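You operate a simulated robot arm through the tools that you are given. There is no shell and no other tool.

Carry out the task below with a simulated two-armed robot. There is one attempt and no reset: what you move stays moved.

Task
Test the black-dot block at 250 volts, then reset the orange tester.
Fine: Shut the yellow flap after the test; leads stay on; RESET once, the display ends on READY.
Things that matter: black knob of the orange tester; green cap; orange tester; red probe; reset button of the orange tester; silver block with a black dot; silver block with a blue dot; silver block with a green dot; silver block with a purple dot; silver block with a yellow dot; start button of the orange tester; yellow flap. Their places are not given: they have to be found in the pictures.

It is judged by the outcome, as a careful person would: the job done as asked, and still so three seconds after it is handed in. It fails if anything else is knocked over, pushed out of place, dropped, spilled or broken.

Robot
Two 7-joint arms with two-finger parallel grippers on one trunk that stands fixed in place. Base frame: the origin is at the foot of the trunk, x ahead of it, y to its left, z up; the work surface is at about z = 0.784. Lengths are in m, angles in degrees, forces in N, time in s.
The left shoulder is at [0.11, 0.169, 1.488], the right one opposite. With the tool pointing down near the work surface each hand reaches from about 0.34 to 0.7 m from the base axis, measured 20 degrees to its own side. Payload 1.57 kg a hand.
The tool frame of a hand sits at the grasp point between the pads (the TCP): z along the fingers, y along the line on which they close. The tips reach 0.03 m beyond it. Largest opening 0.08 m; finger width 0.017, thickness 0.012; the body of the gripper, 0.04 by 0.082 m, starts 0.08 m behind the TCP.
Orientation is that of the tool frame in the base frame, as a unit quaternion [w, x, y, z]. With the fingers straight down and closing along the base's y, the tool's x points along the base's -x, its y along +y and its z along -z.

Tools
- The arms move only by the tool apply_moves. It takes "left_deltas", "right_deltas" or both (then of equal length, played together; a hand with none holds still); each is a list of rows, each an object (a shift or turn left out is 0, a gripper value left out holds the last) with "xyz": the shift along the tool's x, y, z in units of 30 mm (1.0 is 30 mm), a list of three; "rot": the turn, a rotation vector about the tool's x, y, z in units of 5 degrees (1.0 is 5 degrees), a list of three. In form: [{"xyz": [dx, dy, dz], "rot": [rx, ry, rz]}, ...]. A call has 1 to 20 rows; each row shifts and turns the commanded pose from where the row before left it, along the tool's axes as they then stand. "left_jaw" and "right_jaw" are, for a hand that has rows, the opening, from 0 (shut) to 1 (fully open), set as the call begins (left out, the last holds). A call with a number of a shift or a turn outside -1 to 1 is refused whole. Rows are played at 5 a second. More than 0.05 m and 8.6 degrees between two rows, or a gripper value outside its range, and nothing of the call is played. A pose out of reach is approached as far as the arm can. The call stops where the force on the tool passes 50 N (or 10 N more than at its start, if that is more) or the arm is blocked; 0.2 s more then pass. The fingers move at their own pace (about 0.072 m/s each) and stop on an object; they squeeze with about 37 N. The grip force told is the motor's: it shows also when the fingers shut on nothing. Time passes only in rows, and 0.2 s behind the last, so rows that do not move let the fingers close. The reply holds the time, the measured pose of the TCP, the force on the tool along the base axes, the opening and the grip force, in the units named above and with some noise, with the torque about the TCP (base axes, N m) and any sound that the robot's microphone picked up.
- Cameras (640 x 400 px; columns grow to the right, rows downward): "scene" is now at [0.1561, -0.0013, 1.6691]; the picture's right is [0.01, -1.00, 0.00], its down [-0.78, -0.01, -0.63] and it looks along [0.63, 0.01, -0.78] (base axes); focal length 319 px, centre (320, 200). "left" rides on the left gripper at [0.072, 0.007, -0.122] in its tool frame; the picture's right is [-0.09, 1.00, 0.00], its down [-0.84, -0.08, -0.54] and it looks along [-0.54, -0.05, 0.84] (tool axes); focal length 238 px, centre (320, 200). "right" rides on the right gripper at [0.072, -0.007, -0.122] in its tool frame; the picture's right is [0.09, 1.00, 0.00], its down [-0.84, 0.08, -0.54] and it looks along [-0.54, 0.05, 0.84] (tool axes); focal length 238 px, centre (320, 200).
- grab_frame(camera): a new picture of that camera. The clock stands still meanwhile.
- move_column(by): slides the trunk up (or, below 0, down) by that many m; the arms and the scene camera ride with it, the base frame stays. It gives what a move gives, with no picture.
- aim_head(pan, tilt): turns the head with the scene camera to pan (to the left, within 86 degrees either way) and tilt (down, from -29 to 69), counted from straight ahead of the robot. It gives what a move gives.
- probe_pixels(camera, pixels): for up to 12 pixels [column, row] of the newest picture of that camera ("zoom" is the newest enlarged one), the place [x, y, z] in the base frame of the surface seen there, good to about 0.003 m. The clock stands still meanwhile.
- zoom(camera, box): a new picture of the part [left, top, right, bottom] of that camera's present view, enlarged. The clock stands still meanwhile.
- sign_off(): hands the job in; it is judged then, once.

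Unless the task says otherwise, let go and move clear before handing in.

The tools are called after "Emit:" as a command line: name --argument value ..., lists and objects as JSON in quotes. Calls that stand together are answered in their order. apply_moves: Moves the arms, as the interface text tells. Its arguments: {"type":"object","properties":{"left_deltas":{"type":"array","items":{"type":"object","properties":{"xyz":{"type":"array","items":{"type":"number"}},"rot":{"type":"array","items":{"type":"number"}}}}},"left_jaw":{"type":"number"},"right_deltas":{"type":"array","items":{"type":"object","properties":{"xyz":{"type":"array","items":{"type":"number"}},"rot":{"type":"array","items":{"type":"number"}}}}},"right_jaw":{"type":"number"}},"required":[]} The other tools are called the same way: move_column (by) slides the trunk up or down; aim_head (pan, tilt) turns the head that bears the scene camera; grab_frame (camera) takes a picture; probe_pixels (camera, pixels) gives the place of the surface under pixels of a picture; zoom (camera, box) takes an enlarged picture of a part of a camera's view; sign_off () hands the job in.

At the start:

```text
time: 0.0
left_tcp_pos: [0.6374, 0.3173, 1.2355]
left_tool_rot: [0.0, -0.001, 1.0, 0.0]
left_ft_force: [1.4, -0.3, -0.8]
left_torque: [0.01, -0.03, -0.02]
left_opening: 0.0799
left_gripper_force: 0.0
right_tcp_pos: [0.6681, -0.2775, 1.2369]
right_tool_rot: [-0.001, 0.0, 1.0, 0.0]
right_ft_force: [-0.3, 0.3, -0.3]
right_torque: [0.0, 0.0, -0.04]
right_opening: 0.08
right_gripper_force: 0.1
trunk travel left (down, up): [-0.802, 0.088]
head pan, tilt: [0.7, 50.9]
```

scene: 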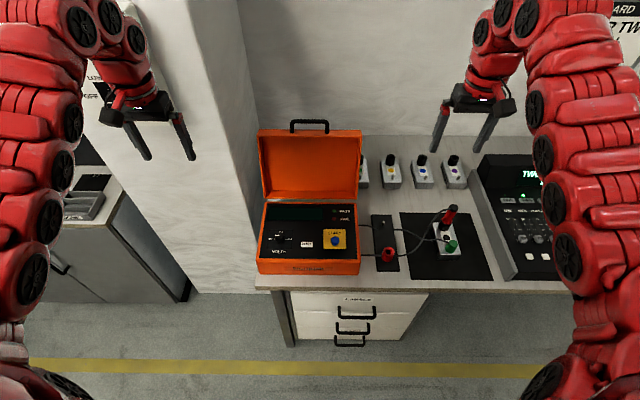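
right: 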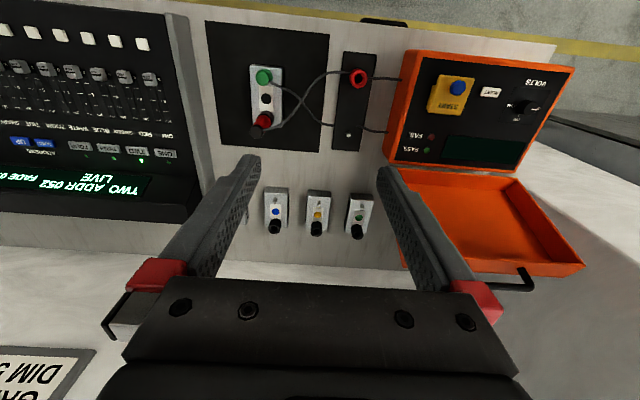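
left: 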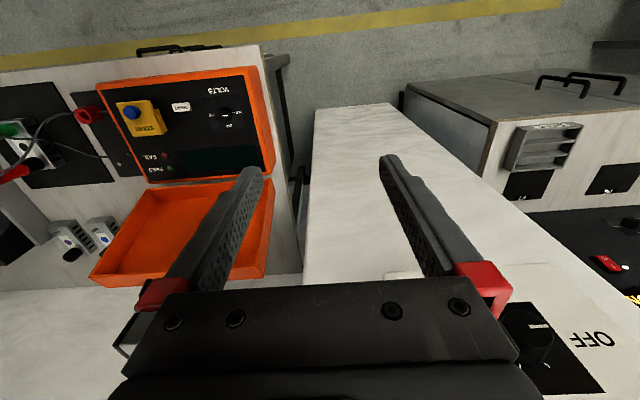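

The scene shows the orange tester around (310,230), a strip with a red item at (388,254), a block on a black mat at (447,240), and other blocks behind it. I'll zoom in for the details.

Emit:
zoom --camera "scene" --box '[250, 180, 380, 280]'

Emit:
zoom --camera "scene" --box '[360, 190, 500, 285]'

Emit:
zoom --camera "scene" --box '[350, 140, 480, 210]'

Emit:
zoom --camera "right" --box '[200, 20, 420, 160]'

```text
4.00 times, centred on (315, 230) of scene
```

zoom: 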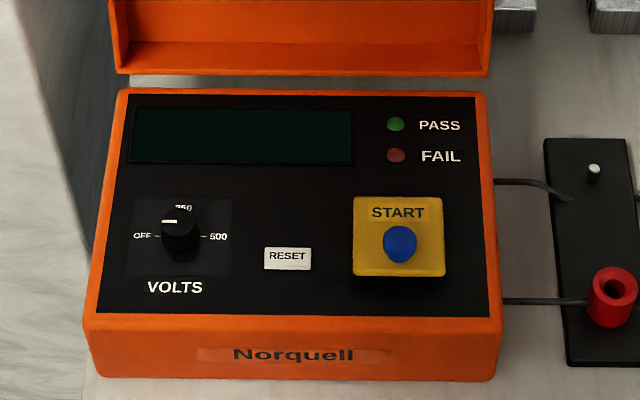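

```text
4.21 times, centred on (430, 238) of scene
```

zoom: 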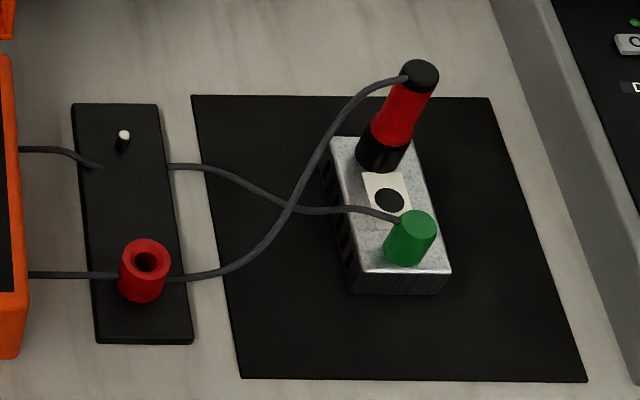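

```text
4.92 times, centred on (415, 175) of scene
```

zoom: 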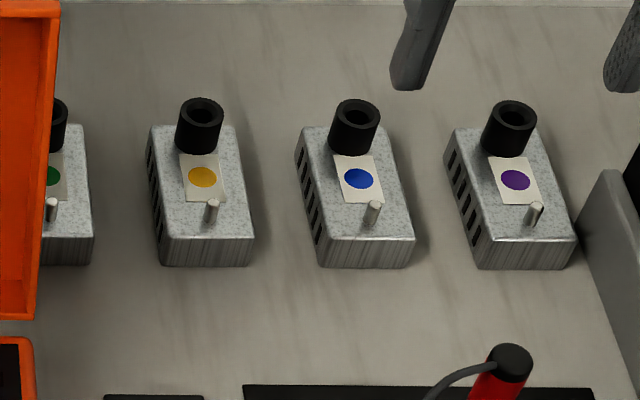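

```text
2.86 times, centred on (310, 90) of right
```

zoom: 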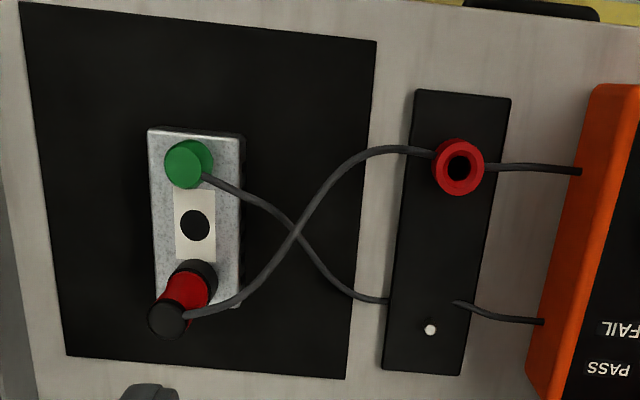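

The black-dot block already seems to carry the red probe and the green cap, and the knob's white line points left toward OFF. I'll look closer at the yellow START part and get 3D positions.

Emit:
zoom --camera "scene" --box '[312, 220, 362, 252]'

Emit:
zoom --camera "right" --box '[400, 50, 580, 170]'

Emit:
zoom --camera "left" --box '[70, 70, 280, 200]'

```text
12.50 times, centred on (337, 236) of scene
```

zoom: 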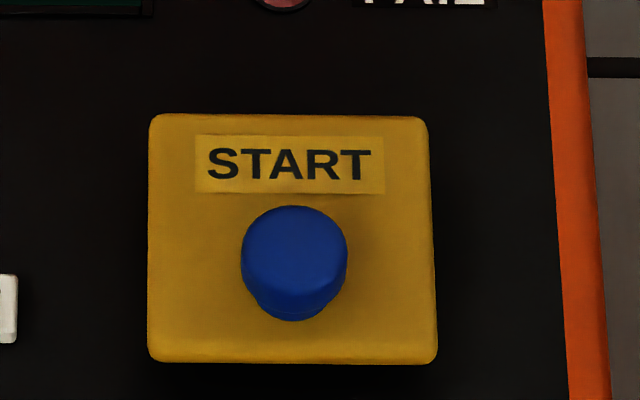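

```text
3.33 times, centred on (490, 110) of right
```

zoom: 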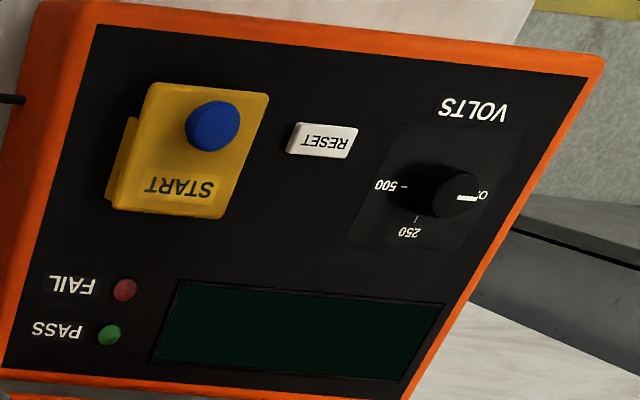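

```text
3.05 times, centred on (175, 135) of left
```

zoom: 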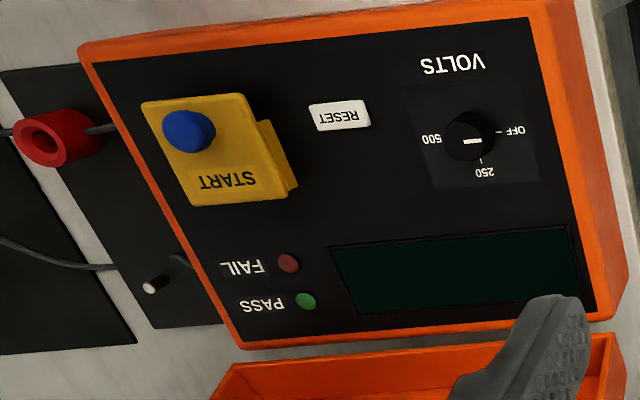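

The yellow plate labelled START has a blue knob and sits on a yellow pedestal that shows at its sides. I'll probe positions across the tester and block.

Emit:
grab_frame --camera "scene"

Emit:
probe_pixels --camera "scene" --pixels '[[279, 236], [278, 240], [306, 244], [338, 239], [324, 230], [345, 231], [324, 247], [347, 247], [300, 212], [352, 260], [265, 262], [448, 208]]'

Emit:
probe_pixels --camera "scene" --pixels '[[452, 246], [447, 237], [388, 250], [380, 230], [392, 262], [310, 125], [360, 160], [262, 135], [440, 228], [457, 253], [270, 208], [352, 208]]'

```text
taken
```

scene: 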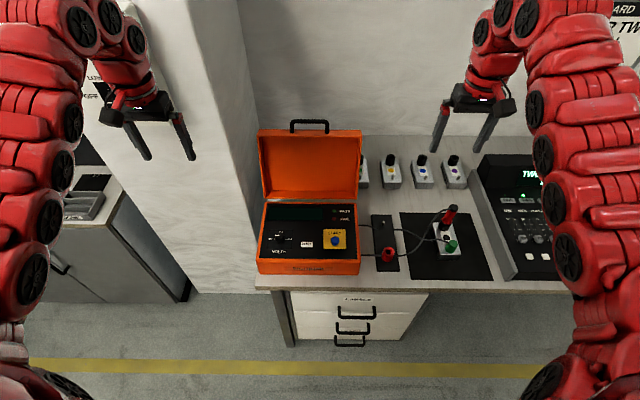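

```text
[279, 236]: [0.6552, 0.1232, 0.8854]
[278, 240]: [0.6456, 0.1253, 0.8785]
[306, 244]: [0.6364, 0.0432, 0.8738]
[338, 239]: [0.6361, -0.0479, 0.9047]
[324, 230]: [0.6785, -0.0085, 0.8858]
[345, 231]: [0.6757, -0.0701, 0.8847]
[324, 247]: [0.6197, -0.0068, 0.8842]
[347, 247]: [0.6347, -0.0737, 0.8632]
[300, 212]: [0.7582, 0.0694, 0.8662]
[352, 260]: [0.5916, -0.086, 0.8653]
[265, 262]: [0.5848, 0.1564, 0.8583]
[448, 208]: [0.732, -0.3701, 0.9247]
```

```text
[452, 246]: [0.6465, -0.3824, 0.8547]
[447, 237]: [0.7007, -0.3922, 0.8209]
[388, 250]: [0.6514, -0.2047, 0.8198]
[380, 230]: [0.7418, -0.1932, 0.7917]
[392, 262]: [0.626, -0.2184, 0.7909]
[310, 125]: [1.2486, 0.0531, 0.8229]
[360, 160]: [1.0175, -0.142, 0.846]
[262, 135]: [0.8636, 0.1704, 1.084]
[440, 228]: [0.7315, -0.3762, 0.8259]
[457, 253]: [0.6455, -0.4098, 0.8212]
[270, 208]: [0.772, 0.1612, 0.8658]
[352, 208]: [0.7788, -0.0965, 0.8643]
```

The panel is at about z=0.865, the yellow plate at 0.885, the blue knob at about (0.636,-0.048,0.905) and the volts knob near (0.65,0.124,0.885). I'll bring the left hand above the tester for a close look.

Emit:
apply_moves --left_deltas '[{"xyz": [0.323, -0.9, 0.5]}, {"xyz": [0.323, -0.9, 0.5]}, {"xyz": [0.323, -0.9, 0.5]}, {"xyz": [0.323, -0.9, 0.5]}, {"xyz": [0.323, -0.9, 0.5]}, {"xyz": [0.323, -0.9, 0.5]}, {"xyz": [0.323, -0.9, 0.5]}, {"xyz": [0.323, -0.9, 0.5]}, {"xyz": [0.323, -0.9, 0.5]}, {"xyz": [0.323, -0.9, 0.5]}, {"xyz": [0, 0, 0]}]'

Emit:
grab_frame --camera "left"

Emit:
grab_frame --camera "scene"

```text
time: 2.4
left_tcp_pos: [0.619, 0.2631, 1.2071]
left_tool_rot: [0.001, 0.0, 1.0, 0.0]
left_ft_force: [0.8, -0.1, 0.3]
left_torque: [-0.03, 0.01, -0.02]
left_opening: 0.0801
left_gripper_force: 0.1
left hand out of reach, approached as far as the arm can: row 3, 4, 5, 6, 7, 8, 9, 10
right_tcp_pos: [0.6686, -0.2772, 1.2374]
right_tool_rot: [0.001, 0.001, 1.0, 0.0]
right_ft_force: [0.1, 0.1, 0.1]
right_torque: [0.02, 0.0, 0.03]
right_opening: 0.08
right_gripper_force: 0.1
trunk travel left (down, up): [-0.802, 0.088]
head pan, tilt: [0.7, 50.9]
```

```text
taken
```

left: 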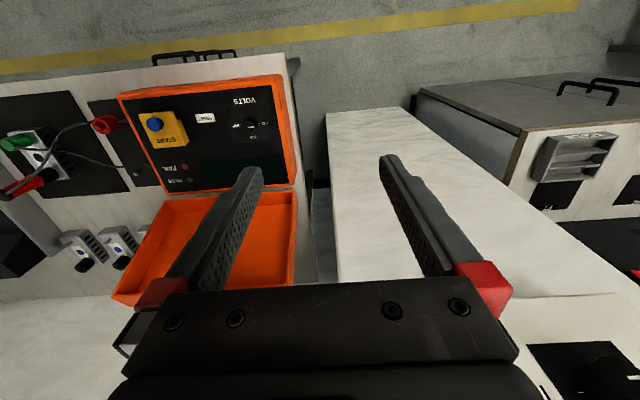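

```text
taken
```

scene: 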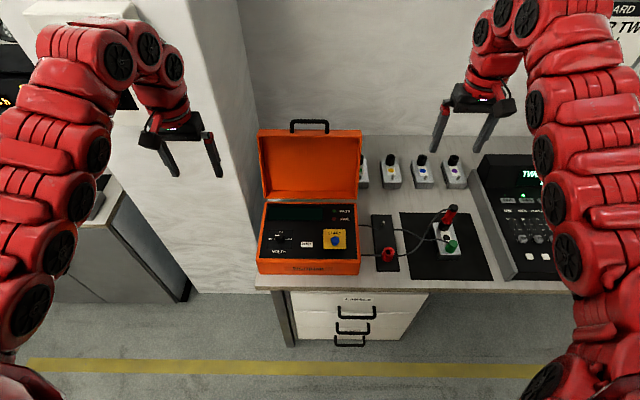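

The arm couldn't fold further at that height, and the hand stopped at (0.619,0.263,1.207). I'll probe the white pillar left of the tester before I descend, so I know where it is.

Emit:
probe_pixels --camera "scene" --pixels '[[240, 240], [225, 150], [150, 200], [195, 290], [240, 180], [180, 250], [120, 250], [75, 200], [210, 100], [250, 130], [225, 280], [258, 288]]'

Emit:
probe_pixels --camera "left" --pixels '[[335, 120], [400, 115], [345, 180], [500, 230], [450, 120], [400, 180], [330, 230], [560, 300], [230, 60], [150, 130], [255, 125], [600, 200]]'

```text
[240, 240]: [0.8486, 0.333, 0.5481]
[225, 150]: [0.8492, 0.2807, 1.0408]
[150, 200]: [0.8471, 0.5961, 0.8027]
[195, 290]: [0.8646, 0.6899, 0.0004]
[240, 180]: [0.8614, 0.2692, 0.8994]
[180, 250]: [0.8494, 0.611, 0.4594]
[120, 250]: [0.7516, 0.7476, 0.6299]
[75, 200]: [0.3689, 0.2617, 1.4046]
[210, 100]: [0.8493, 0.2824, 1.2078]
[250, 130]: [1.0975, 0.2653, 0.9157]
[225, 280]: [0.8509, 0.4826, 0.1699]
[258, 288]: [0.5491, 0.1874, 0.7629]
```

```text
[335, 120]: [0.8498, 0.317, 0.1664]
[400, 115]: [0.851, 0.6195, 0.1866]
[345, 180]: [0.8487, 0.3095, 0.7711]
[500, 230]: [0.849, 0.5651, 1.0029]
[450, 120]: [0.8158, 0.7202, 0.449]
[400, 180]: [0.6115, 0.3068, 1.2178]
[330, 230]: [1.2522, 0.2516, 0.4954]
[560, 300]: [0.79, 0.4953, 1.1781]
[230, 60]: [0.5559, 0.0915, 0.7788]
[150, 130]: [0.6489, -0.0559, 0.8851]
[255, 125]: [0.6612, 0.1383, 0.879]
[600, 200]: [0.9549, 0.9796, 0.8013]
```

The pillar face is at x=0.85, well clear of the hand. I'll lower the left hand first and check how the pose tracks.

Emit:
apply_moves --left_deltas '[{"xyz": [0, 0, 1]}, {"xyz": [0, 0, 1]}, {"xyz": [0, 0, 1]}, {"xyz": [0, 0, 1]}, {"xyz": [0, 0, 1]}, {"xyz": [0, 0, 0]}]'

```text
time: 3.8
left_tcp_pos: [0.6188, 0.2655, 1.1991]
left_tool_rot: [-0.001, -0.004, 1.0, -0.002]
left_ft_force: [0.0, -0.2, -0.8]
left_torque: [-0.01, 0.03, 0.02]
left_opening: 0.0797
left_gripper_force: 0.1
left hand out of reach, approached as far as the arm can: row 1, 2, 3, 4, 5
right_tcp_pos: [0.6684, -0.2779, 1.2371]
right_tool_rot: [0.001, 0.0, 1.0, 0.001]
right_ft_force: [-0.4, 0.5, 0.0]
right_torque: [0.0, 0.02, 0.01]
right_opening: 0.0799
right_gripper_force: 0.1
trunk travel left (down, up): [-0.802, 0.088]
head pan, tilt: [0.7, 50.9]
```

The hand barely moved, so the stored commanded pose may be the unreachable one. I'll send a null row to see whether the command persists.

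Emit:
apply_moves --left_deltas '[{"xyz": [0, 0, 0]}]'

```text
time: 4.2
left_tcp_pos: [0.6193, 0.2671, 1.1985]
left_tool_rot: [-0.002, -0.004, 1.0, -0.002]
left_ft_force: [-0.2, -0.1, 0.2]
left_torque: [0.01, 0.03, 0.01]
left_opening: 0.0801
left_gripper_force: 0.0
right_tcp_pos: [0.6689, -0.2755, 1.2365]
right_tool_rot: [0.0, 0.001, 1.0, 0.0]
right_ft_force: [0.4, -0.3, 0.2]
right_torque: [-0.02, -0.03, 0.0]
right_opening: 0.08
right_gripper_force: 0.1
trunk travel left (down, up): [-0.802, 0.088]
head pan, tilt: [0.7, 50.9]
```

The command re-bases to the reached pose, so the arm is at a joint limit here. I'll back out the way it came, toward +y and +x, then test going down.

Emit:
apply_moves --left_deltas '[{"xyz": [-0.3, 0.9, -0.4]}, {"xyz": [-0.3, 0.9, -0.4]}, {"xyz": [0, 0, 1]}, {"xyz": [0, 0, 1]}, {"xyz": [0, 0, 1]}, {"xyz": [0, 0, 0]}]'

```text
time: 5.6
left_tcp_pos: [0.6368, 0.3231, 1.1321]
left_tool_rot: [0.0, 0.0, 1.0, 0.0]
left_ft_force: [0.0, 0.0, -0.1]
left_torque: [0.02, -0.01, 0.0]
left_opening: 0.0801
left_gripper_force: 0.2
right_tcp_pos: [0.6681, -0.2769, 1.2369]
right_tool_rot: [-0.001, 0.001, 1.0, 0.0]
right_ft_force: [0.1, 0.8, 0.1]
right_torque: [0.0, -0.02, -0.02]
right_opening: 0.0802
right_gripper_force: 0.0
trunk travel left (down, up): [-0.802, 0.088]
head pan, tilt: [0.7, 50.9]
```

Going down from further out works (z=1.132 reached). I'll go lower, then swing over the tester.

Emit:
apply_moves --left_deltas '[{"xyz": [0, 0, 1]}, {"xyz": [0, 0, 1]}, {"xyz": [0, 0, 1]}, {"xyz": [0, 0, 1]}, {"xyz": [0.2, -1, 0]}, {"xyz": [0.2, -1, 0]}, {"xyz": [0.2, -1, 0]}, {"xyz": [0.2, -1, 0]}, {"xyz": [0.2, -1, 0]}, {"xyz": [0.2, -1, 0]}, {"xyz": [0.2, -1, 0]}, {"xyz": [0, 0, 0]}]'

Emit:
grab_frame --camera "left"

```text
time: 8.2
left_tcp_pos: [0.6266, 0.1153, 1.0041]
left_tool_rot: [-0.002, 0.0, 1.0, 0.0]
left_ft_force: [0.3, 0.1, 0.9]
left_torque: [-0.03, 0.02, 0.0]
left_opening: 0.08
left_gripper_force: 0.0
left hand out of reach, approached as far as the arm can: row 7, 8, 9, 10, 11
right_tcp_pos: [0.668, -0.2774, 1.2373]
right_tool_rot: [-0.001, 0.001, 1.0, 0.001]
right_ft_force: [-0.3, 0.4, -0.2]
right_torque: [-0.05, 0.0, 0.04]
right_opening: 0.0802
right_gripper_force: 0.0
trunk travel left (down, up): [-0.802, 0.088]
head pan, tilt: [0.7, 50.9]
```

```text
taken
```

left: 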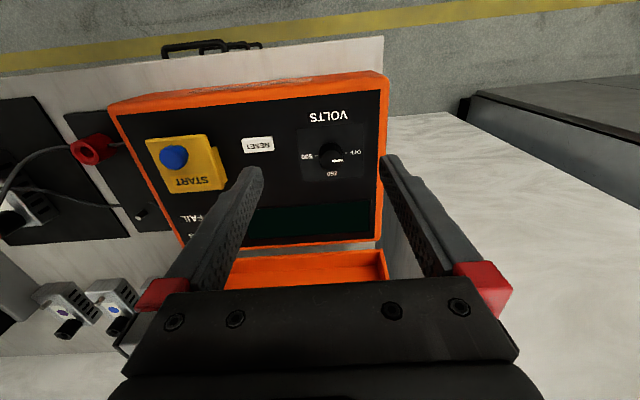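

The hand is now above the knob at (0.627,0.115,1.004). The left camera shows the flap at (187,162), RESET at (257,144) and the knob at (332,155). I'll zoom on these.

Emit:
zoom --camera "left" --box '[130, 120, 240, 200]'

Emit:
zoom --camera "left" --box '[280, 100, 390, 190]'

Emit:
probe_pixels --camera "left" --pixels '[[332, 154], [328, 150], [337, 158], [322, 155], [257, 144], [173, 157], [150, 150], [205, 145], [220, 155], [222, 180], [190, 180], [170, 190]]'

```text
5.00 times, centred on (185, 160) of left
```

zoom: 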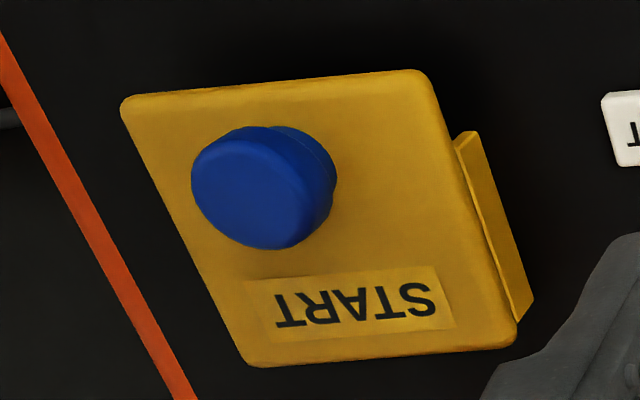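

```text
4.44 times, centred on (335, 145) of left
```

zoom: 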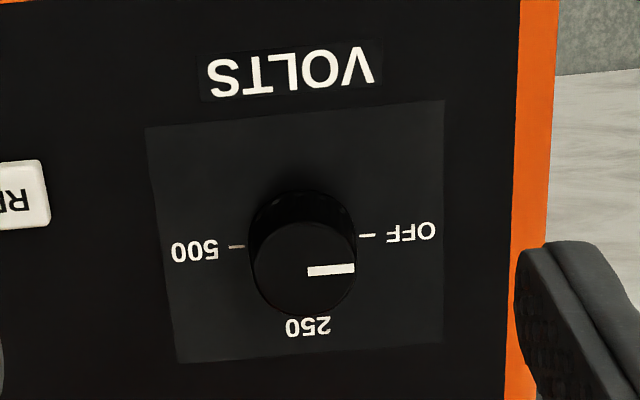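

```text
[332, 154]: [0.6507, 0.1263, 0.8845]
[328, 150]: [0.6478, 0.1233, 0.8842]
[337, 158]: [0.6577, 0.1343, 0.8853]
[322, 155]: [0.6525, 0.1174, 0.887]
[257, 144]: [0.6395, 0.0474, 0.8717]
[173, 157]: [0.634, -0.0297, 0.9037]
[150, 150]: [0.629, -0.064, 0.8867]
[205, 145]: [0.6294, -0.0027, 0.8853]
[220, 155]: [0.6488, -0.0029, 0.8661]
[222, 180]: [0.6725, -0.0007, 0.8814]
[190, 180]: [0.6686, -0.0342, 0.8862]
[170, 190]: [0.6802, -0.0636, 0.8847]
```

The knob's white line points to +y (OFF), and 250 lies toward +x, so it needs a 90° clockwise turn seen from above. I'll probe the knob's top face in the zoom to find its centre.

Emit:
probe_pixels --camera "zoom" --pixels '[[304, 268], [258, 268], [350, 268], [304, 228], [304, 308], [330, 270], [237, 247], [367, 235], [306, 326]]'

Emit:
zoom --camera "left" --box '[240, 130, 280, 155]'

Emit:
probe_pixels --camera "zoom" --pixels '[[320, 200], [100, 200], [500, 200], [300, 110], [300, 330]]'

```text
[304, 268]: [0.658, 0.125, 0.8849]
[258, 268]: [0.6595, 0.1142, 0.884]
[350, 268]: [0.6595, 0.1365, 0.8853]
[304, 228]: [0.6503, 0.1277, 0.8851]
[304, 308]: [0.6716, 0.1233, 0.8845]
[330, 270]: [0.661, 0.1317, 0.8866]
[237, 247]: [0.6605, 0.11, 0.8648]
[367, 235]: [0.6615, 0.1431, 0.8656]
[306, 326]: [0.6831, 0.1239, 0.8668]
```

```text
16.00 times, centred on (260, 142) of left
```

zoom: 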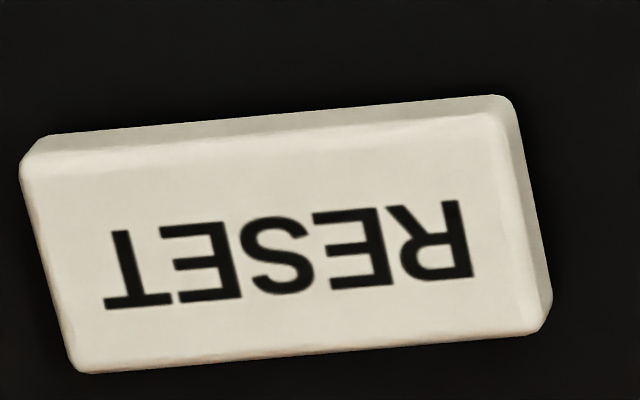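

```text
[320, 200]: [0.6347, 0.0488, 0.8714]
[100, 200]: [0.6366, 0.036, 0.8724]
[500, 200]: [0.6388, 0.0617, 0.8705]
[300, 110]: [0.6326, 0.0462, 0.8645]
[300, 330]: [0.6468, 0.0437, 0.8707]
```

The knob centre is about (0.660,0.126) with its top at z=0.885; RESET is about (0.640,0.048) with its top at z=0.871. I'll centre the left hand over the knob and pre-turn -45° so the +90° turn stays within wrist range.

Emit:
apply_moves --left_deltas '[{"xyz": [-0.557, 0.178, 0]}, {"xyz": [-0.557, 0.178, 0]}, {"rot": [0, 0, -1]}, {"rot": [0, 0, -1]}, {"rot": [0, 0, -1]}, {"rot": [0, 0, -1]}, {"rot": [0, 0, -1]}, {"rot": [0, 0, -1]}, {"rot": [0, 0, -1]}, {"rot": [0, 0, -1]}, {"rot": [0, 0, -1]}, {"xyz": [0, 0, 0]}]' --left_jaw 0.65

Emit:
grab_frame --camera "left"

```text
time: 10.8
left_tcp_pos: [0.6576, 0.1222, 1.0017]
left_tool_rot: [0.0, -0.382, 0.924, 0.0]
left_ft_force: [0.1, -0.2, 0.1]
left_torque: [0.03, 0.02, 0.0]
left_opening: 0.0523
left_gripper_force: 0.0
right_tcp_pos: [0.6671, -0.2774, 1.2357]
right_tool_rot: [0.001, 0.001, 1.0, 0.0]
right_ft_force: [0.0, 0.6, 0.3]
right_torque: [-0.03, -0.01, -0.01]
right_opening: 0.0799
right_gripper_force: 0.1
trunk travel left (down, up): [-0.802, 0.088]
head pan, tilt: [0.7, 50.9]
```

```text
taken
```

left: 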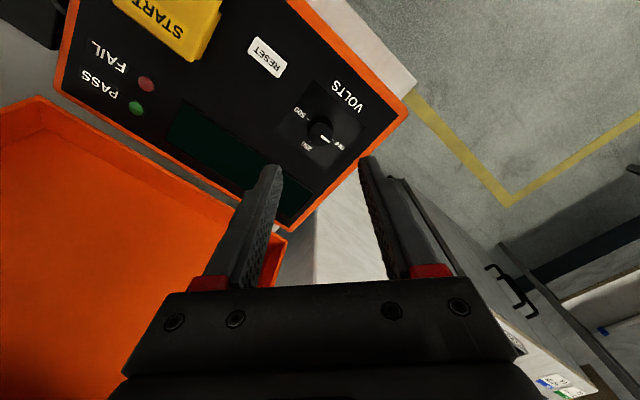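

The hand is at (0.658,0.122), turned -45°. I'll correct the offset and lower to just above the knob to check alignment.

Emit:
apply_moves --left_deltas '[{"xyz": [-0.147, 0.033, 0.7]}, {"xyz": [0, 0, 1]}, {"xyz": [0, 0, 0.9]}, {"xyz": [0, 0, 0]}]'

Emit:
grab_frame --camera "left"

Emit:
zoom --camera "scene" --box '[250, 180, 380, 280]'

```text
time: 11.8
left_tcp_pos: [0.6607, 0.1267, 0.9248]
left_tool_rot: [0.0, -0.383, 0.924, 0.001]
left_ft_force: [-0.5, -0.5, 0.3]
left_torque: [0.01, -0.01, -0.01]
left_opening: 0.0522
left_gripper_force: 0.1
right_tcp_pos: [0.6677, -0.2768, 1.2364]
right_tool_rot: [0.0, 0.0, 1.0, 0.0]
right_ft_force: [-0.9, -0.4, 0.4]
right_torque: [0.02, -0.04, -0.02]
right_opening: 0.08
right_gripper_force: 0.0
trunk travel left (down, up): [-0.802, 0.088]
head pan, tilt: [0.7, 50.9]
```

```text
taken
```

left: 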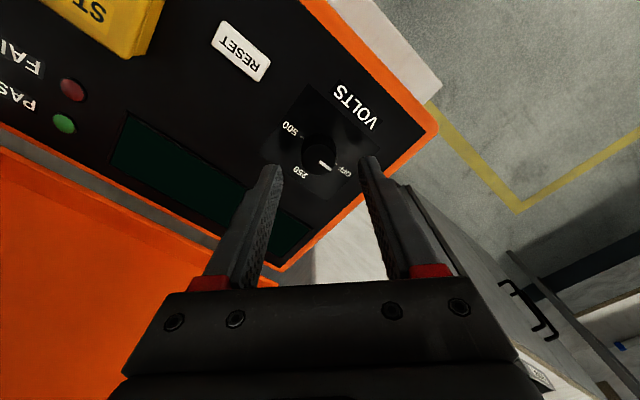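

```text
4.00 times, centred on (315, 230) of scene
```

zoom: 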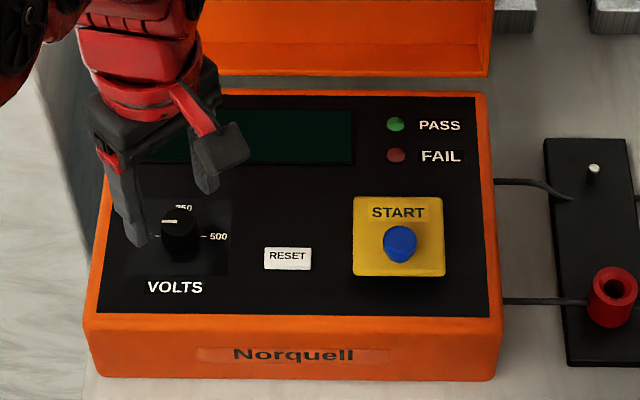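

The fingers straddle the knob, with tips at (272,170) and (368,165) and the knob at (318,155). I'll lower to z≈0.900 and close gently.

Emit:
apply_moves --left_deltas '[{"xyz": [0, 0, 0.4]}, {"xyz": [0, 0, 0.4]}, {"xyz": [0, 0, 0]}]'

Emit:
grab_frame --camera "left"

```text
time: 12.6
left_tcp_pos: [0.6623, 0.1256, 0.8991]
left_tool_rot: [0.0, -0.383, 0.924, 0.0]
left_ft_force: [0.6, 0.0, -0.6]
left_torque: [-0.01, 0.01, 0.01]
left_opening: 0.0519
left_gripper_force: 0.0
right_tcp_pos: [0.6675, -0.2775, 1.2368]
right_tool_rot: [0.0, 0.001, 1.0, 0.0]
right_ft_force: [-0.8, 0.6, 0.5]
right_torque: [-0.03, 0.0, -0.03]
right_opening: 0.08
right_gripper_force: 0.0
trunk travel left (down, up): [-0.802, 0.088]
head pan, tilt: [0.7, 50.9]
```

```text
taken
```

left: 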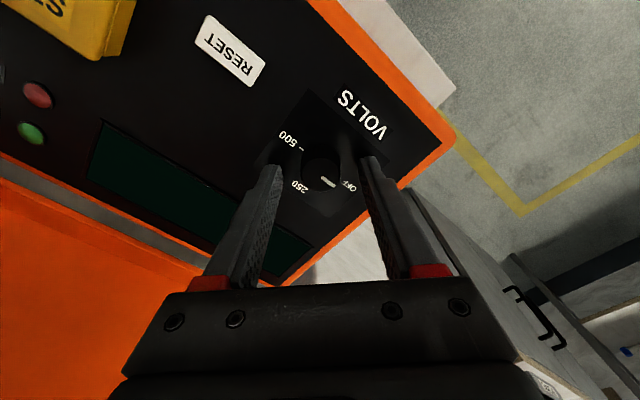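

The knob sits between the fingertips at (320,178). I'll close on it.

Emit:
apply_moves --left_deltas '[{"xyz": [0, 0, 0]}, {"xyz": [0, 0, 0]}, {"xyz": [0, 0, 0]}]' --left_jaw 0

Emit:
grab_frame --camera "left"

```text
time: 13.4
left_tcp_pos: [0.661, 0.1265, 0.8996]
left_tool_rot: [0.0, -0.382, 0.924, 0.0]
left_ft_force: [-2.6, 1.5, -1.3]
left_torque: [0.19, 0.02, 0.02]
left_opening: 0.0272
left_gripper_force: 37.5
right_tcp_pos: [0.6692, -0.2775, 1.238]
right_tool_rot: [0.0, 0.001, 1.0, 0.0]
right_ft_force: [-0.4, 0.4, 1.5]
right_torque: [-0.05, 0.03, 0.0]
right_opening: 0.0799
right_gripper_force: 0.2
trunk travel left (down, up): [-0.802, 0.088]
head pan, tilt: [0.7, 50.9]
```

```text
taken
```

left: 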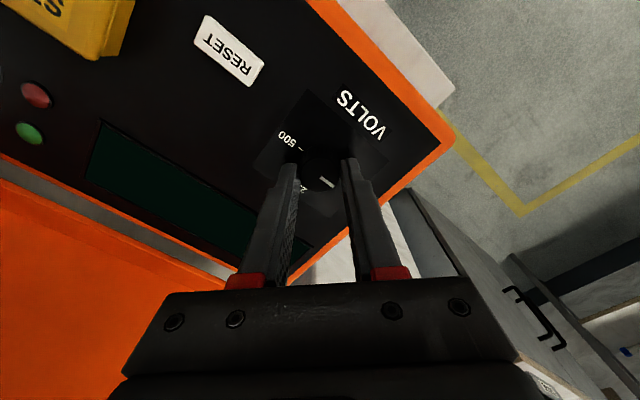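

It is gripped at 27 mm with low force. I'll turn +45° about tool z and check.

Emit:
apply_moves --left_deltas '[{"rot": [0, 0, 1]}, {"rot": [0, 0, 1]}, {"rot": [0, 0, 1]}, {"rot": [0, 0, 1]}, {"rot": [0, 0, 1]}, {"rot": [0, 0, 1]}, {"rot": [0, 0, 1]}, {"rot": [0, 0, 1]}, {"rot": [0, 0, 1]}, {"xyz": [0, 0, 0]}]'

Emit:
grab_frame --camera "left"

```text
time: 15.6
left_tcp_pos: [0.6626, 0.1248, 0.8994]
left_tool_rot: [-0.001, 0.002, 1.0, 0.0]
left_ft_force: [5.3, -9.2, -9.5]
left_torque: [-0.33, -0.45, 0.07]
left_opening: 0.0272
left_gripper_force: 37.4
right_tcp_pos: [0.6696, -0.2776, 1.2367]
right_tool_rot: [-0.001, 0.0, 1.0, 0.001]
right_ft_force: [-0.4, 0.6, 0.8]
right_torque: [0.03, -0.03, -0.01]
right_opening: 0.0802
right_gripper_force: 0.0
trunk travel left (down, up): [-0.802, 0.088]
head pan, tilt: [0.7, 50.9]
```

```text
taken
```

left: 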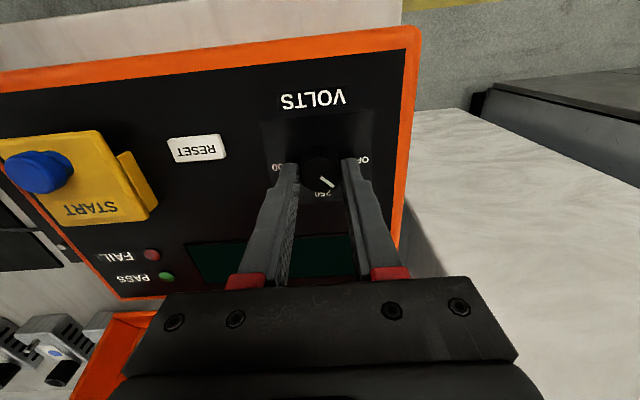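

The pointer has turned with the hand, now at 45° (pixel 326,182). I'll continue with the other +45°.

Emit:
apply_moves --left_deltas '[{"rot": [0, 0, 1]}, {"rot": [0, 0, 1]}, {"rot": [0, 0, 1]}, {"rot": [0, 0, 1]}, {"rot": [0, 0, 1]}, {"rot": [0, 0, 1]}, {"rot": [0, 0, 1]}, {"rot": [0, 0, 1]}, {"rot": [0, 0, 1]}, {"xyz": [0, 0, 0]}]'

Emit:
grab_frame --camera "left"

Emit:
zoom --camera "scene" --box '[250, 180, 380, 280]'

```text
time: 17.8
left_tcp_pos: [0.6621, 0.1227, 0.9]
left_tool_rot: [0.0, 0.383, 0.924, 0.0]
left_ft_force: [15.7, -19.3, -2.6]
left_torque: [-0.81, -0.63, 0.02]
left_opening: 0.0274
left_gripper_force: 37.8
right_tcp_pos: [0.6698, -0.2806, 1.2342]
right_tool_rot: [-0.001, 0.001, 1.0, 0.001]
right_ft_force: [0.5, 0.2, 0.6]
right_torque: [0.0, 0.03, 0.01]
right_opening: 0.0798
right_gripper_force: 0.1
trunk travel left (down, up): [-0.802, 0.088]
head pan, tilt: [0.7, 50.9]
```

```text
taken
```

left: 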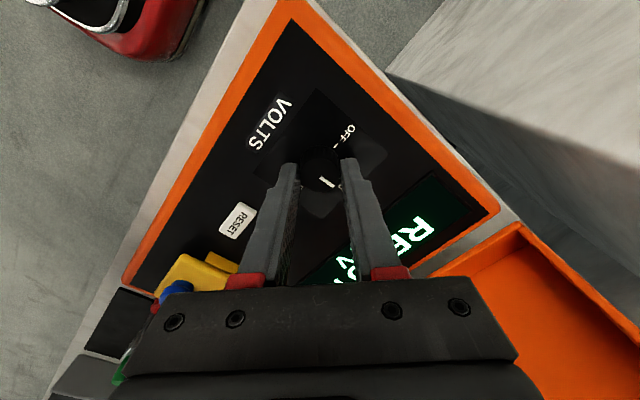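

```text
4.00 times, centred on (315, 230) of scene
```

zoom: 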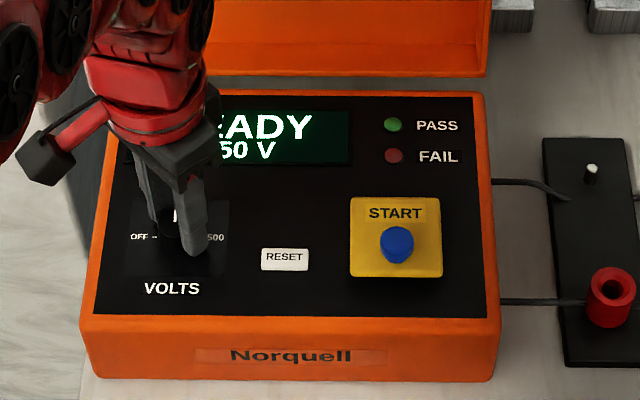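

The display reads READY / 250 V and the pointer is at 250. I'll release the knob and rise straight up.

Emit:
apply_moves --left_deltas '[{"xyz": [0, 0, 0]}, {"xyz": [0, 0, 0]}, {"xyz": [0, 0, -0.5]}, {"xyz": [0, 0, -0.7]}, {"xyz": [0, 0, -1]}, {"xyz": [0, 0, -1]}, {"xyz": [0, 0, 0]}]' --left_jaw 0.65

Emit:
grab_frame --camera "scene"

Emit:
zoom --camera "scene" --box '[250, 180, 380, 280]'

Emit:
grab_frame --camera "left"

```text
time: 19.4
left_tcp_pos: [0.6596, 0.1273, 0.996]
left_tool_rot: [-0.001, 0.382, 0.924, 0.0]
left_ft_force: [-0.6, 0.9, -0.2]
left_torque: [-0.01, -0.01, -0.01]
left_opening: 0.052
left_gripper_force: 0.1
right_tcp_pos: [0.6679, -0.2772, 1.2379]
right_tool_rot: [-0.001, 0.0, 1.0, 0.0]
right_ft_force: [0.0, 0.2, -0.5]
right_torque: [0.01, 0.02, 0.02]
right_opening: 0.0801
right_gripper_force: 0.2
trunk travel left (down, up): [-0.802, 0.088]
head pan, tilt: [0.7, 50.9]
```

```text
taken
```

scene: 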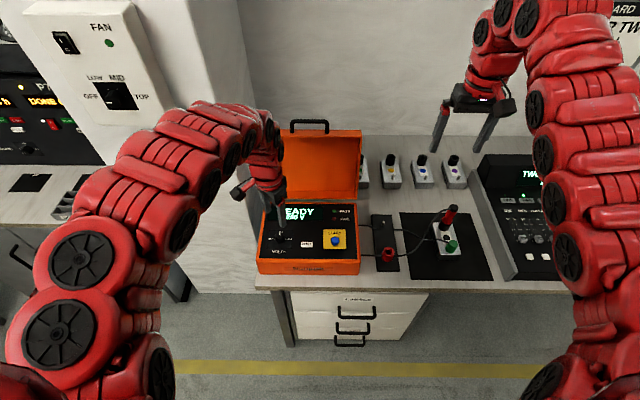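

```text
4.00 times, centred on (315, 230) of scene
```

zoom: 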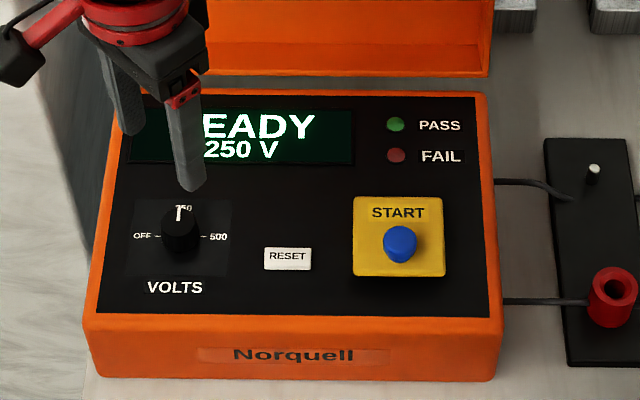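

```text
taken
```

left: 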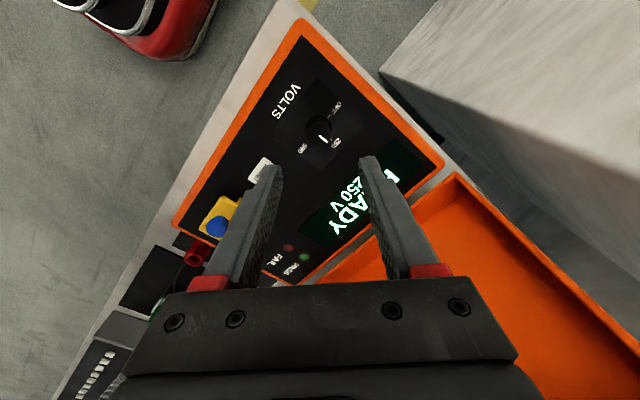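

The tester hasn't shifted and the display shows READY 250 V. Next I need to know how the flap opens, so I'll turn the left hand further and tilt its camera for a lower side view of the flap from the left.

Emit:
apply_moves --left_deltas '[{"rot": [0, 0, 1]}, {"rot": [0, 0, 1]}, {"rot": [0, 0, 1]}, {"rot": [0, 0, 1]}, {"rot": [0, 0, 1]}, {"rot": [0, 0, 1]}, {"rot": [0, 0, 1]}, {"rot": [0, 0, 1]}, {"rot": [0, 0, 1]}, {"rot": [0, -1, 0]}, {"rot": [0, -1, 0]}, {"rot": [0, -1, 0]}, {"rot": [0, -1, 0]}, {"rot": [0, -1, 0]}, {"xyz": [0, 0, 0]}]'

Emit:
grab_frame --camera "left"

```text
time: 22.6
left_tcp_pos: [0.6598, 0.1259, 0.9951]
left_tool_rot: [0.153, 0.691, 0.69, -0.153]
left_ft_force: [0.0, 0.3, -0.3]
left_torque: [0.01, -0.02, 0.04]
left_opening: 0.0519
left_gripper_force: 0.1
right_tcp_pos: [0.6689, -0.277, 1.2359]
right_tool_rot: [0.0, 0.001, 1.0, 0.0]
right_ft_force: [-0.8, -1.1, -0.4]
right_torque: [0.0, -0.02, -0.02]
right_opening: 0.0799
right_gripper_force: 0.2
trunk travel left (down, up): [-0.802, 0.088]
head pan, tilt: [0.7, 50.9]
```

```text
taken
```

left: 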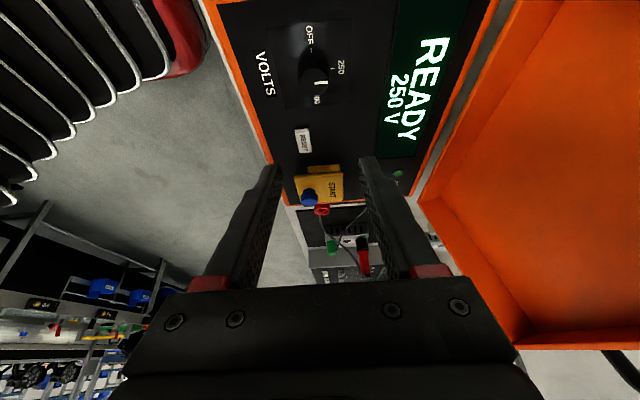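

From the left side the flap is now visible at (318,183). I'll zoom on it.

Emit:
zoom --camera "left" --box '[280, 150, 365, 210]'

```text
6.67 times, centred on (322, 180) of left
```

zoom: 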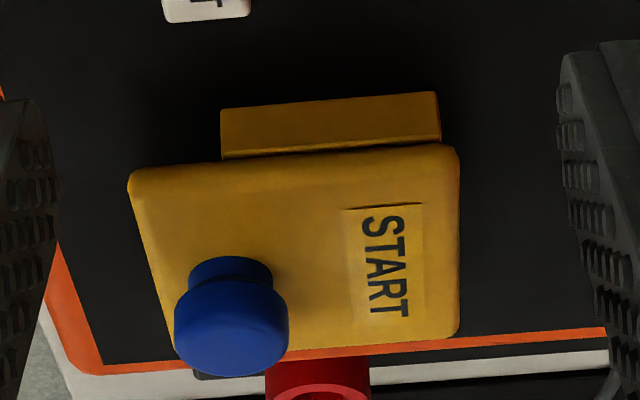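

The plate sits on a narrower yellow housing, its front edge (left in the zoom) overhangs, and the blue knob is near that front edge. I'll check the right camera for a hinge on the rear or right edge.

Emit:
zoom --camera "right" --box '[415, 60, 495, 125]'

Emit:
zoom --camera "scene" --box '[312, 220, 362, 252]'

```text
6.15 times, centred on (455, 92) of right
```

zoom: 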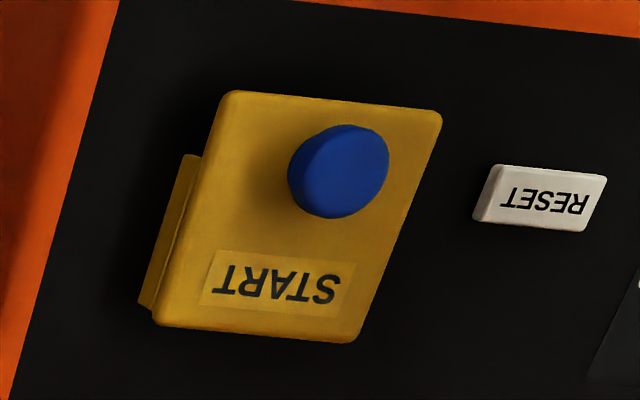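

```text
12.50 times, centred on (337, 236) of scene
```

zoom: 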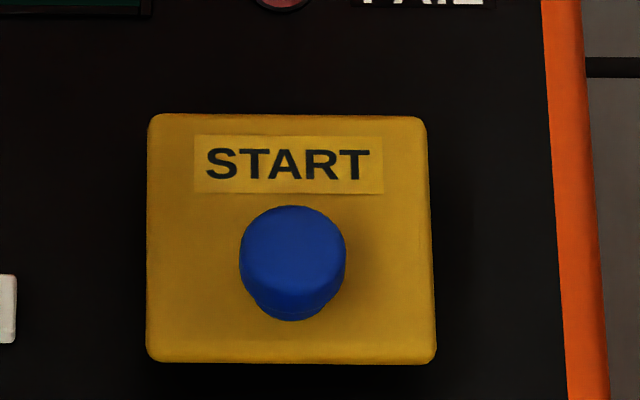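

Both side views show the same housing with the overhang toward the robot, so the hinge should be along the rear edge. I'll probe the blue knob and plate edges in the zoom.

Emit:
probe_pixels --camera "zoom" --pixels '[[293, 250], [250, 250], [338, 250], [293, 214], [293, 282], [293, 310], [160, 125], [418, 125], [160, 350], [425, 350], [293, 120], [293, 357]]'

```text
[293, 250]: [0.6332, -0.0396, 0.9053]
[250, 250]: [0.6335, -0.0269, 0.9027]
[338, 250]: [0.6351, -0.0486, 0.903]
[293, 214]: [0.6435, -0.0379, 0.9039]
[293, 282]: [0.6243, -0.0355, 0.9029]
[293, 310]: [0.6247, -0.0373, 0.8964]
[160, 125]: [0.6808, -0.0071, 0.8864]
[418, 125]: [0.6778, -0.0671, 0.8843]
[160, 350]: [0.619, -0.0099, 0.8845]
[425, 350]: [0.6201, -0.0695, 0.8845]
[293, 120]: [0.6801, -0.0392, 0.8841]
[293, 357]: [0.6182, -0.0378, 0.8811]
```

The knob centre is (0.634,-0.038) with its top at z=0.904; the plate spans x 0.617–0.683 and y -0.071 to -0.005. I'll untilt the left hand and turn it back to zero yaw before going over the blue knob.

Emit:
apply_moves --left_deltas '[{"rot": [0, 1, 0]}, {"rot": [0, 1, 0]}, {"rot": [0, 1, 0]}, {"rot": [0, 1, 0]}, {"rot": [0, 1, 0]}, {"rot": [0, 0, -1]}, {"rot": [0, 0, -1]}, {"rot": [0, 0, -1]}, {"rot": [0, 0, -1]}, {"rot": [0, 0, -1]}, {"rot": [0, 0, -1]}, {"rot": [0, 0, -1]}, {"rot": [0, 0, -1]}, {"rot": [0, 0, -1]}, {"rot": [0, 0, -1]}, {"rot": [0, 0, -1]}, {"rot": [0, 0, -1]}, {"rot": [0, 0, -1]}, {"rot": [0, 0, -1]}, {"rot": [0, 0, -1]}]'

Emit:
apply_moves --left_deltas '[{"rot": [0, 0, -1]}, {"rot": [0, 0, -1]}, {"rot": [0, 0, -1]}, {"xyz": [0, -0.9, 0]}, {"xyz": [0.1, -0.9, 0.1]}, {"xyz": [0.1, -0.9, 0.2]}, {"xyz": [0.2, -0.9, 0.2]}, {"xyz": [0.2, -0.9, 0.2]}, {"xyz": [0.2, -0.9, 0.2]}, {"xyz": [0, 0, 0]}]'

```text
time: 26.8
left_tcp_pos: [0.6602, 0.126, 0.9955]
left_tool_rot: [0.001, 0.13, 0.991, 0.0]
left_ft_force: [-0.5, 0.8, -0.1]
left_torque: [0.0, 0.01, 0.02]
left_opening: 0.0518
left_gripper_force: 0.1
right_tcp_pos: [0.6674, -0.2757, 1.237]
right_tool_rot: [0.0, 0.0, 1.0, -0.001]
right_ft_force: [-0.1, 0.7, 0.7]
right_torque: [0.01, 0.04, 0.01]
right_opening: 0.0799
right_gripper_force: 0.0
trunk travel left (down, up): [-0.802, 0.088]
head pan, tilt: [0.7, 50.9]
```

```text
time: 29.0
left_tcp_pos: [0.6382, -0.0364, 0.9702]
left_tool_rot: [0.0, 0.001, 1.0, 0.0]
left_ft_force: [-0.6, 0.7, 0.7]
left_torque: [-0.02, 0.01, -0.03]
left_opening: 0.0521
left_gripper_force: 0.0
right_tcp_pos: [0.6684, -0.2769, 1.2371]
right_tool_rot: [0.0, 0.0, 1.0, 0.0]
right_ft_force: [-0.6, 0.9, -0.1]
right_torque: [-0.02, -0.02, 0.01]
right_opening: 0.0797
right_gripper_force: 0.1
trunk travel left (down, up): [-0.802, 0.088]
head pan, tilt: [0.7, 50.9]
```

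The left hand is at (0.638,-0.036,0.970), yaw 0. I'll check its view over the blue knob.

Emit:
grab_frame --camera "left"

Emit:
grab_frame --camera "scene"

Emit:
zoom --camera "left" --box '[240, 100, 400, 200]'

```text
taken
```

left: 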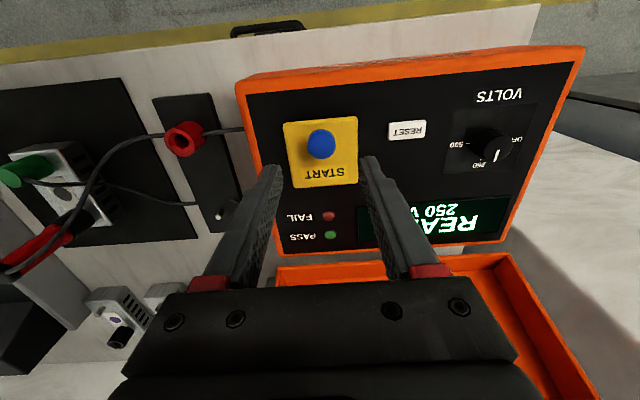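

```text
taken
```

scene: 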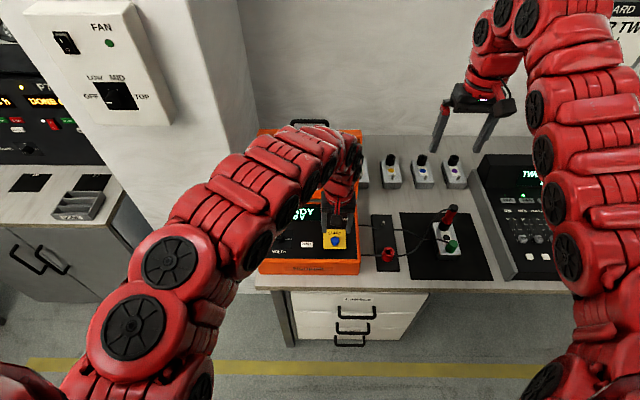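

```text
4.00 times, centred on (320, 150) of left
```

zoom: 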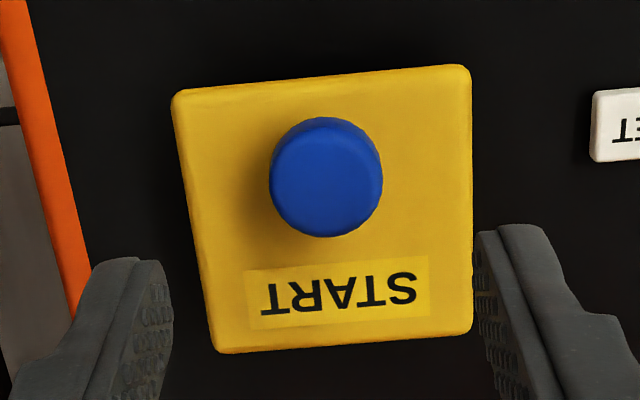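

The knob is centred between the fingers laterally (column 321). I'll lower to TCP z≈0.919 so the pads take the upper 15 mm of the knob, then close.

Emit:
apply_moves --left_deltas '[{"xyz": [0.13, -0.05, 0.85]}, {"xyz": [0, 0, 0.86]}, {"xyz": [0, 0, 0]}]'

Emit:
apply_moves --left_deltas '[{"xyz": [0, 0, 0]}, {"xyz": [0, 0, 0]}, {"xyz": [0, 0, 0]}]' --left_jaw 0

Emit:
zoom --camera "left" --box '[240, 100, 400, 200]'

```text
time: 29.8
left_tcp_pos: [0.6361, -0.0367, 0.9213]
left_tool_rot: [0.0, -0.001, 1.0, 0.001]
left_ft_force: [0.4, 0.0, 0.0]
left_torque: [-0.04, -0.02, -0.01]
left_opening: 0.052
left_gripper_force: 0.1
right_tcp_pos: [0.6682, -0.2778, 1.237]
right_tool_rot: [0.001, 0.001, 1.0, 0.0]
right_ft_force: [-0.8, -0.2, 0.5]
right_torque: [0.05, 0.01, 0.01]
right_opening: 0.0798
right_gripper_force: 0.1
trunk travel left (down, up): [-0.802, 0.088]
head pan, tilt: [0.7, 50.9]
```

```text
time: 30.6
left_tcp_pos: [0.6358, -0.0358, 0.9189]
left_tool_rot: [-0.001, 0.0, 1.0, 0.0]
left_ft_force: [-0.1, 8.8, -0.7]
left_torque: [0.11, 0.11, -0.01]
left_opening: 0.0227
left_gripper_force: 35.9
right_tcp_pos: [0.6679, -0.2749, 1.2364]
right_tool_rot: [0.0, -0.001, 1.0, 0.001]
right_ft_force: [0.0, 0.1, -0.4]
right_torque: [0.01, 0.01, -0.02]
right_opening: 0.0799
right_gripper_force: 0.0
trunk travel left (down, up): [-0.802, 0.088]
head pan, tilt: [0.7, 50.9]
```

```text
4.00 times, centred on (320, 150) of left
```

zoom: 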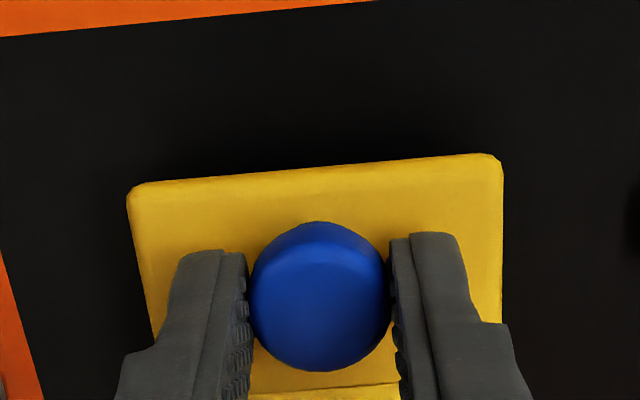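

The blue knob is gripped at 23 mm. I'll try a small opening arc about the presumed rear hinge (5° up) and watch the forces.

Emit:
apply_moves --left_deltas '[{"xyz": [-0.05, 0.04, -0.07], "rot": [0, 0.5, 0]}, {"xyz": [-0.06, 0, -0.071], "rot": [0, 0.5, 0]}, {"xyz": [0, 0, 0]}]'

Emit:
zoom --camera "left" --box '[240, 100, 400, 200]'

Emit:
zoom --camera "scene" --box '[312, 220, 362, 252]'

```text
time: 31.4
left_tcp_pos: [0.6386, -0.0344, 0.922]
left_tool_rot: [-0.041, 0.001, 0.999, 0.0]
left_ft_force: [6.9, 7.5, 8.7]
left_torque: [0.64, -0.72, 0.01]
left_opening: 0.023
left_gripper_force: 35.6
right_tcp_pos: [0.6678, -0.2771, 1.2388]
right_tool_rot: [0.0, 0.0, 1.0, 0.0]
right_ft_force: [-0.2, -0.2, -0.1]
right_torque: [-0.01, 0.0, 0.01]
right_opening: 0.0799
right_gripper_force: 0.1
trunk travel left (down, up): [-0.802, 0.088]
head pan, tilt: [0.7, 50.9]
```

```text
4.00 times, centred on (320, 150) of left
```

zoom: 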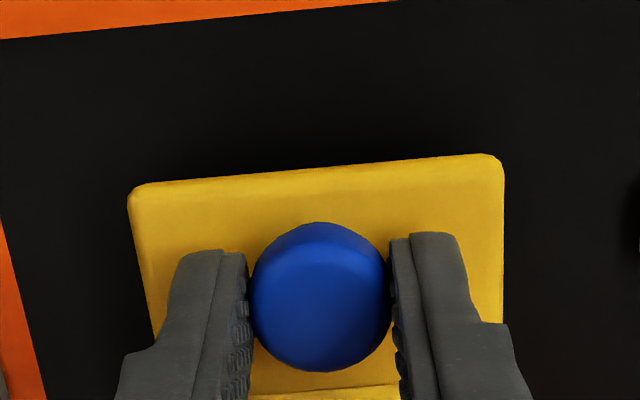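

```text
12.50 times, centred on (337, 236) of scene
```

zoom: 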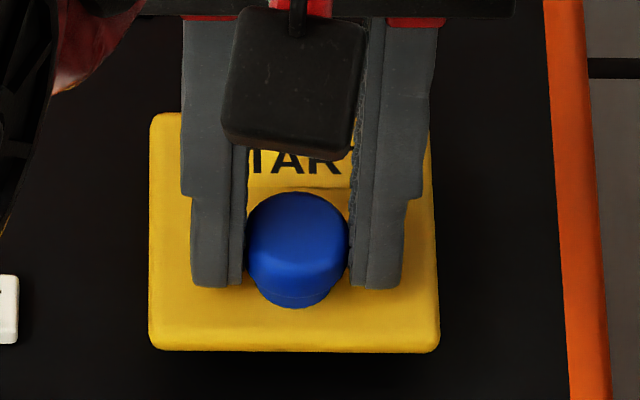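

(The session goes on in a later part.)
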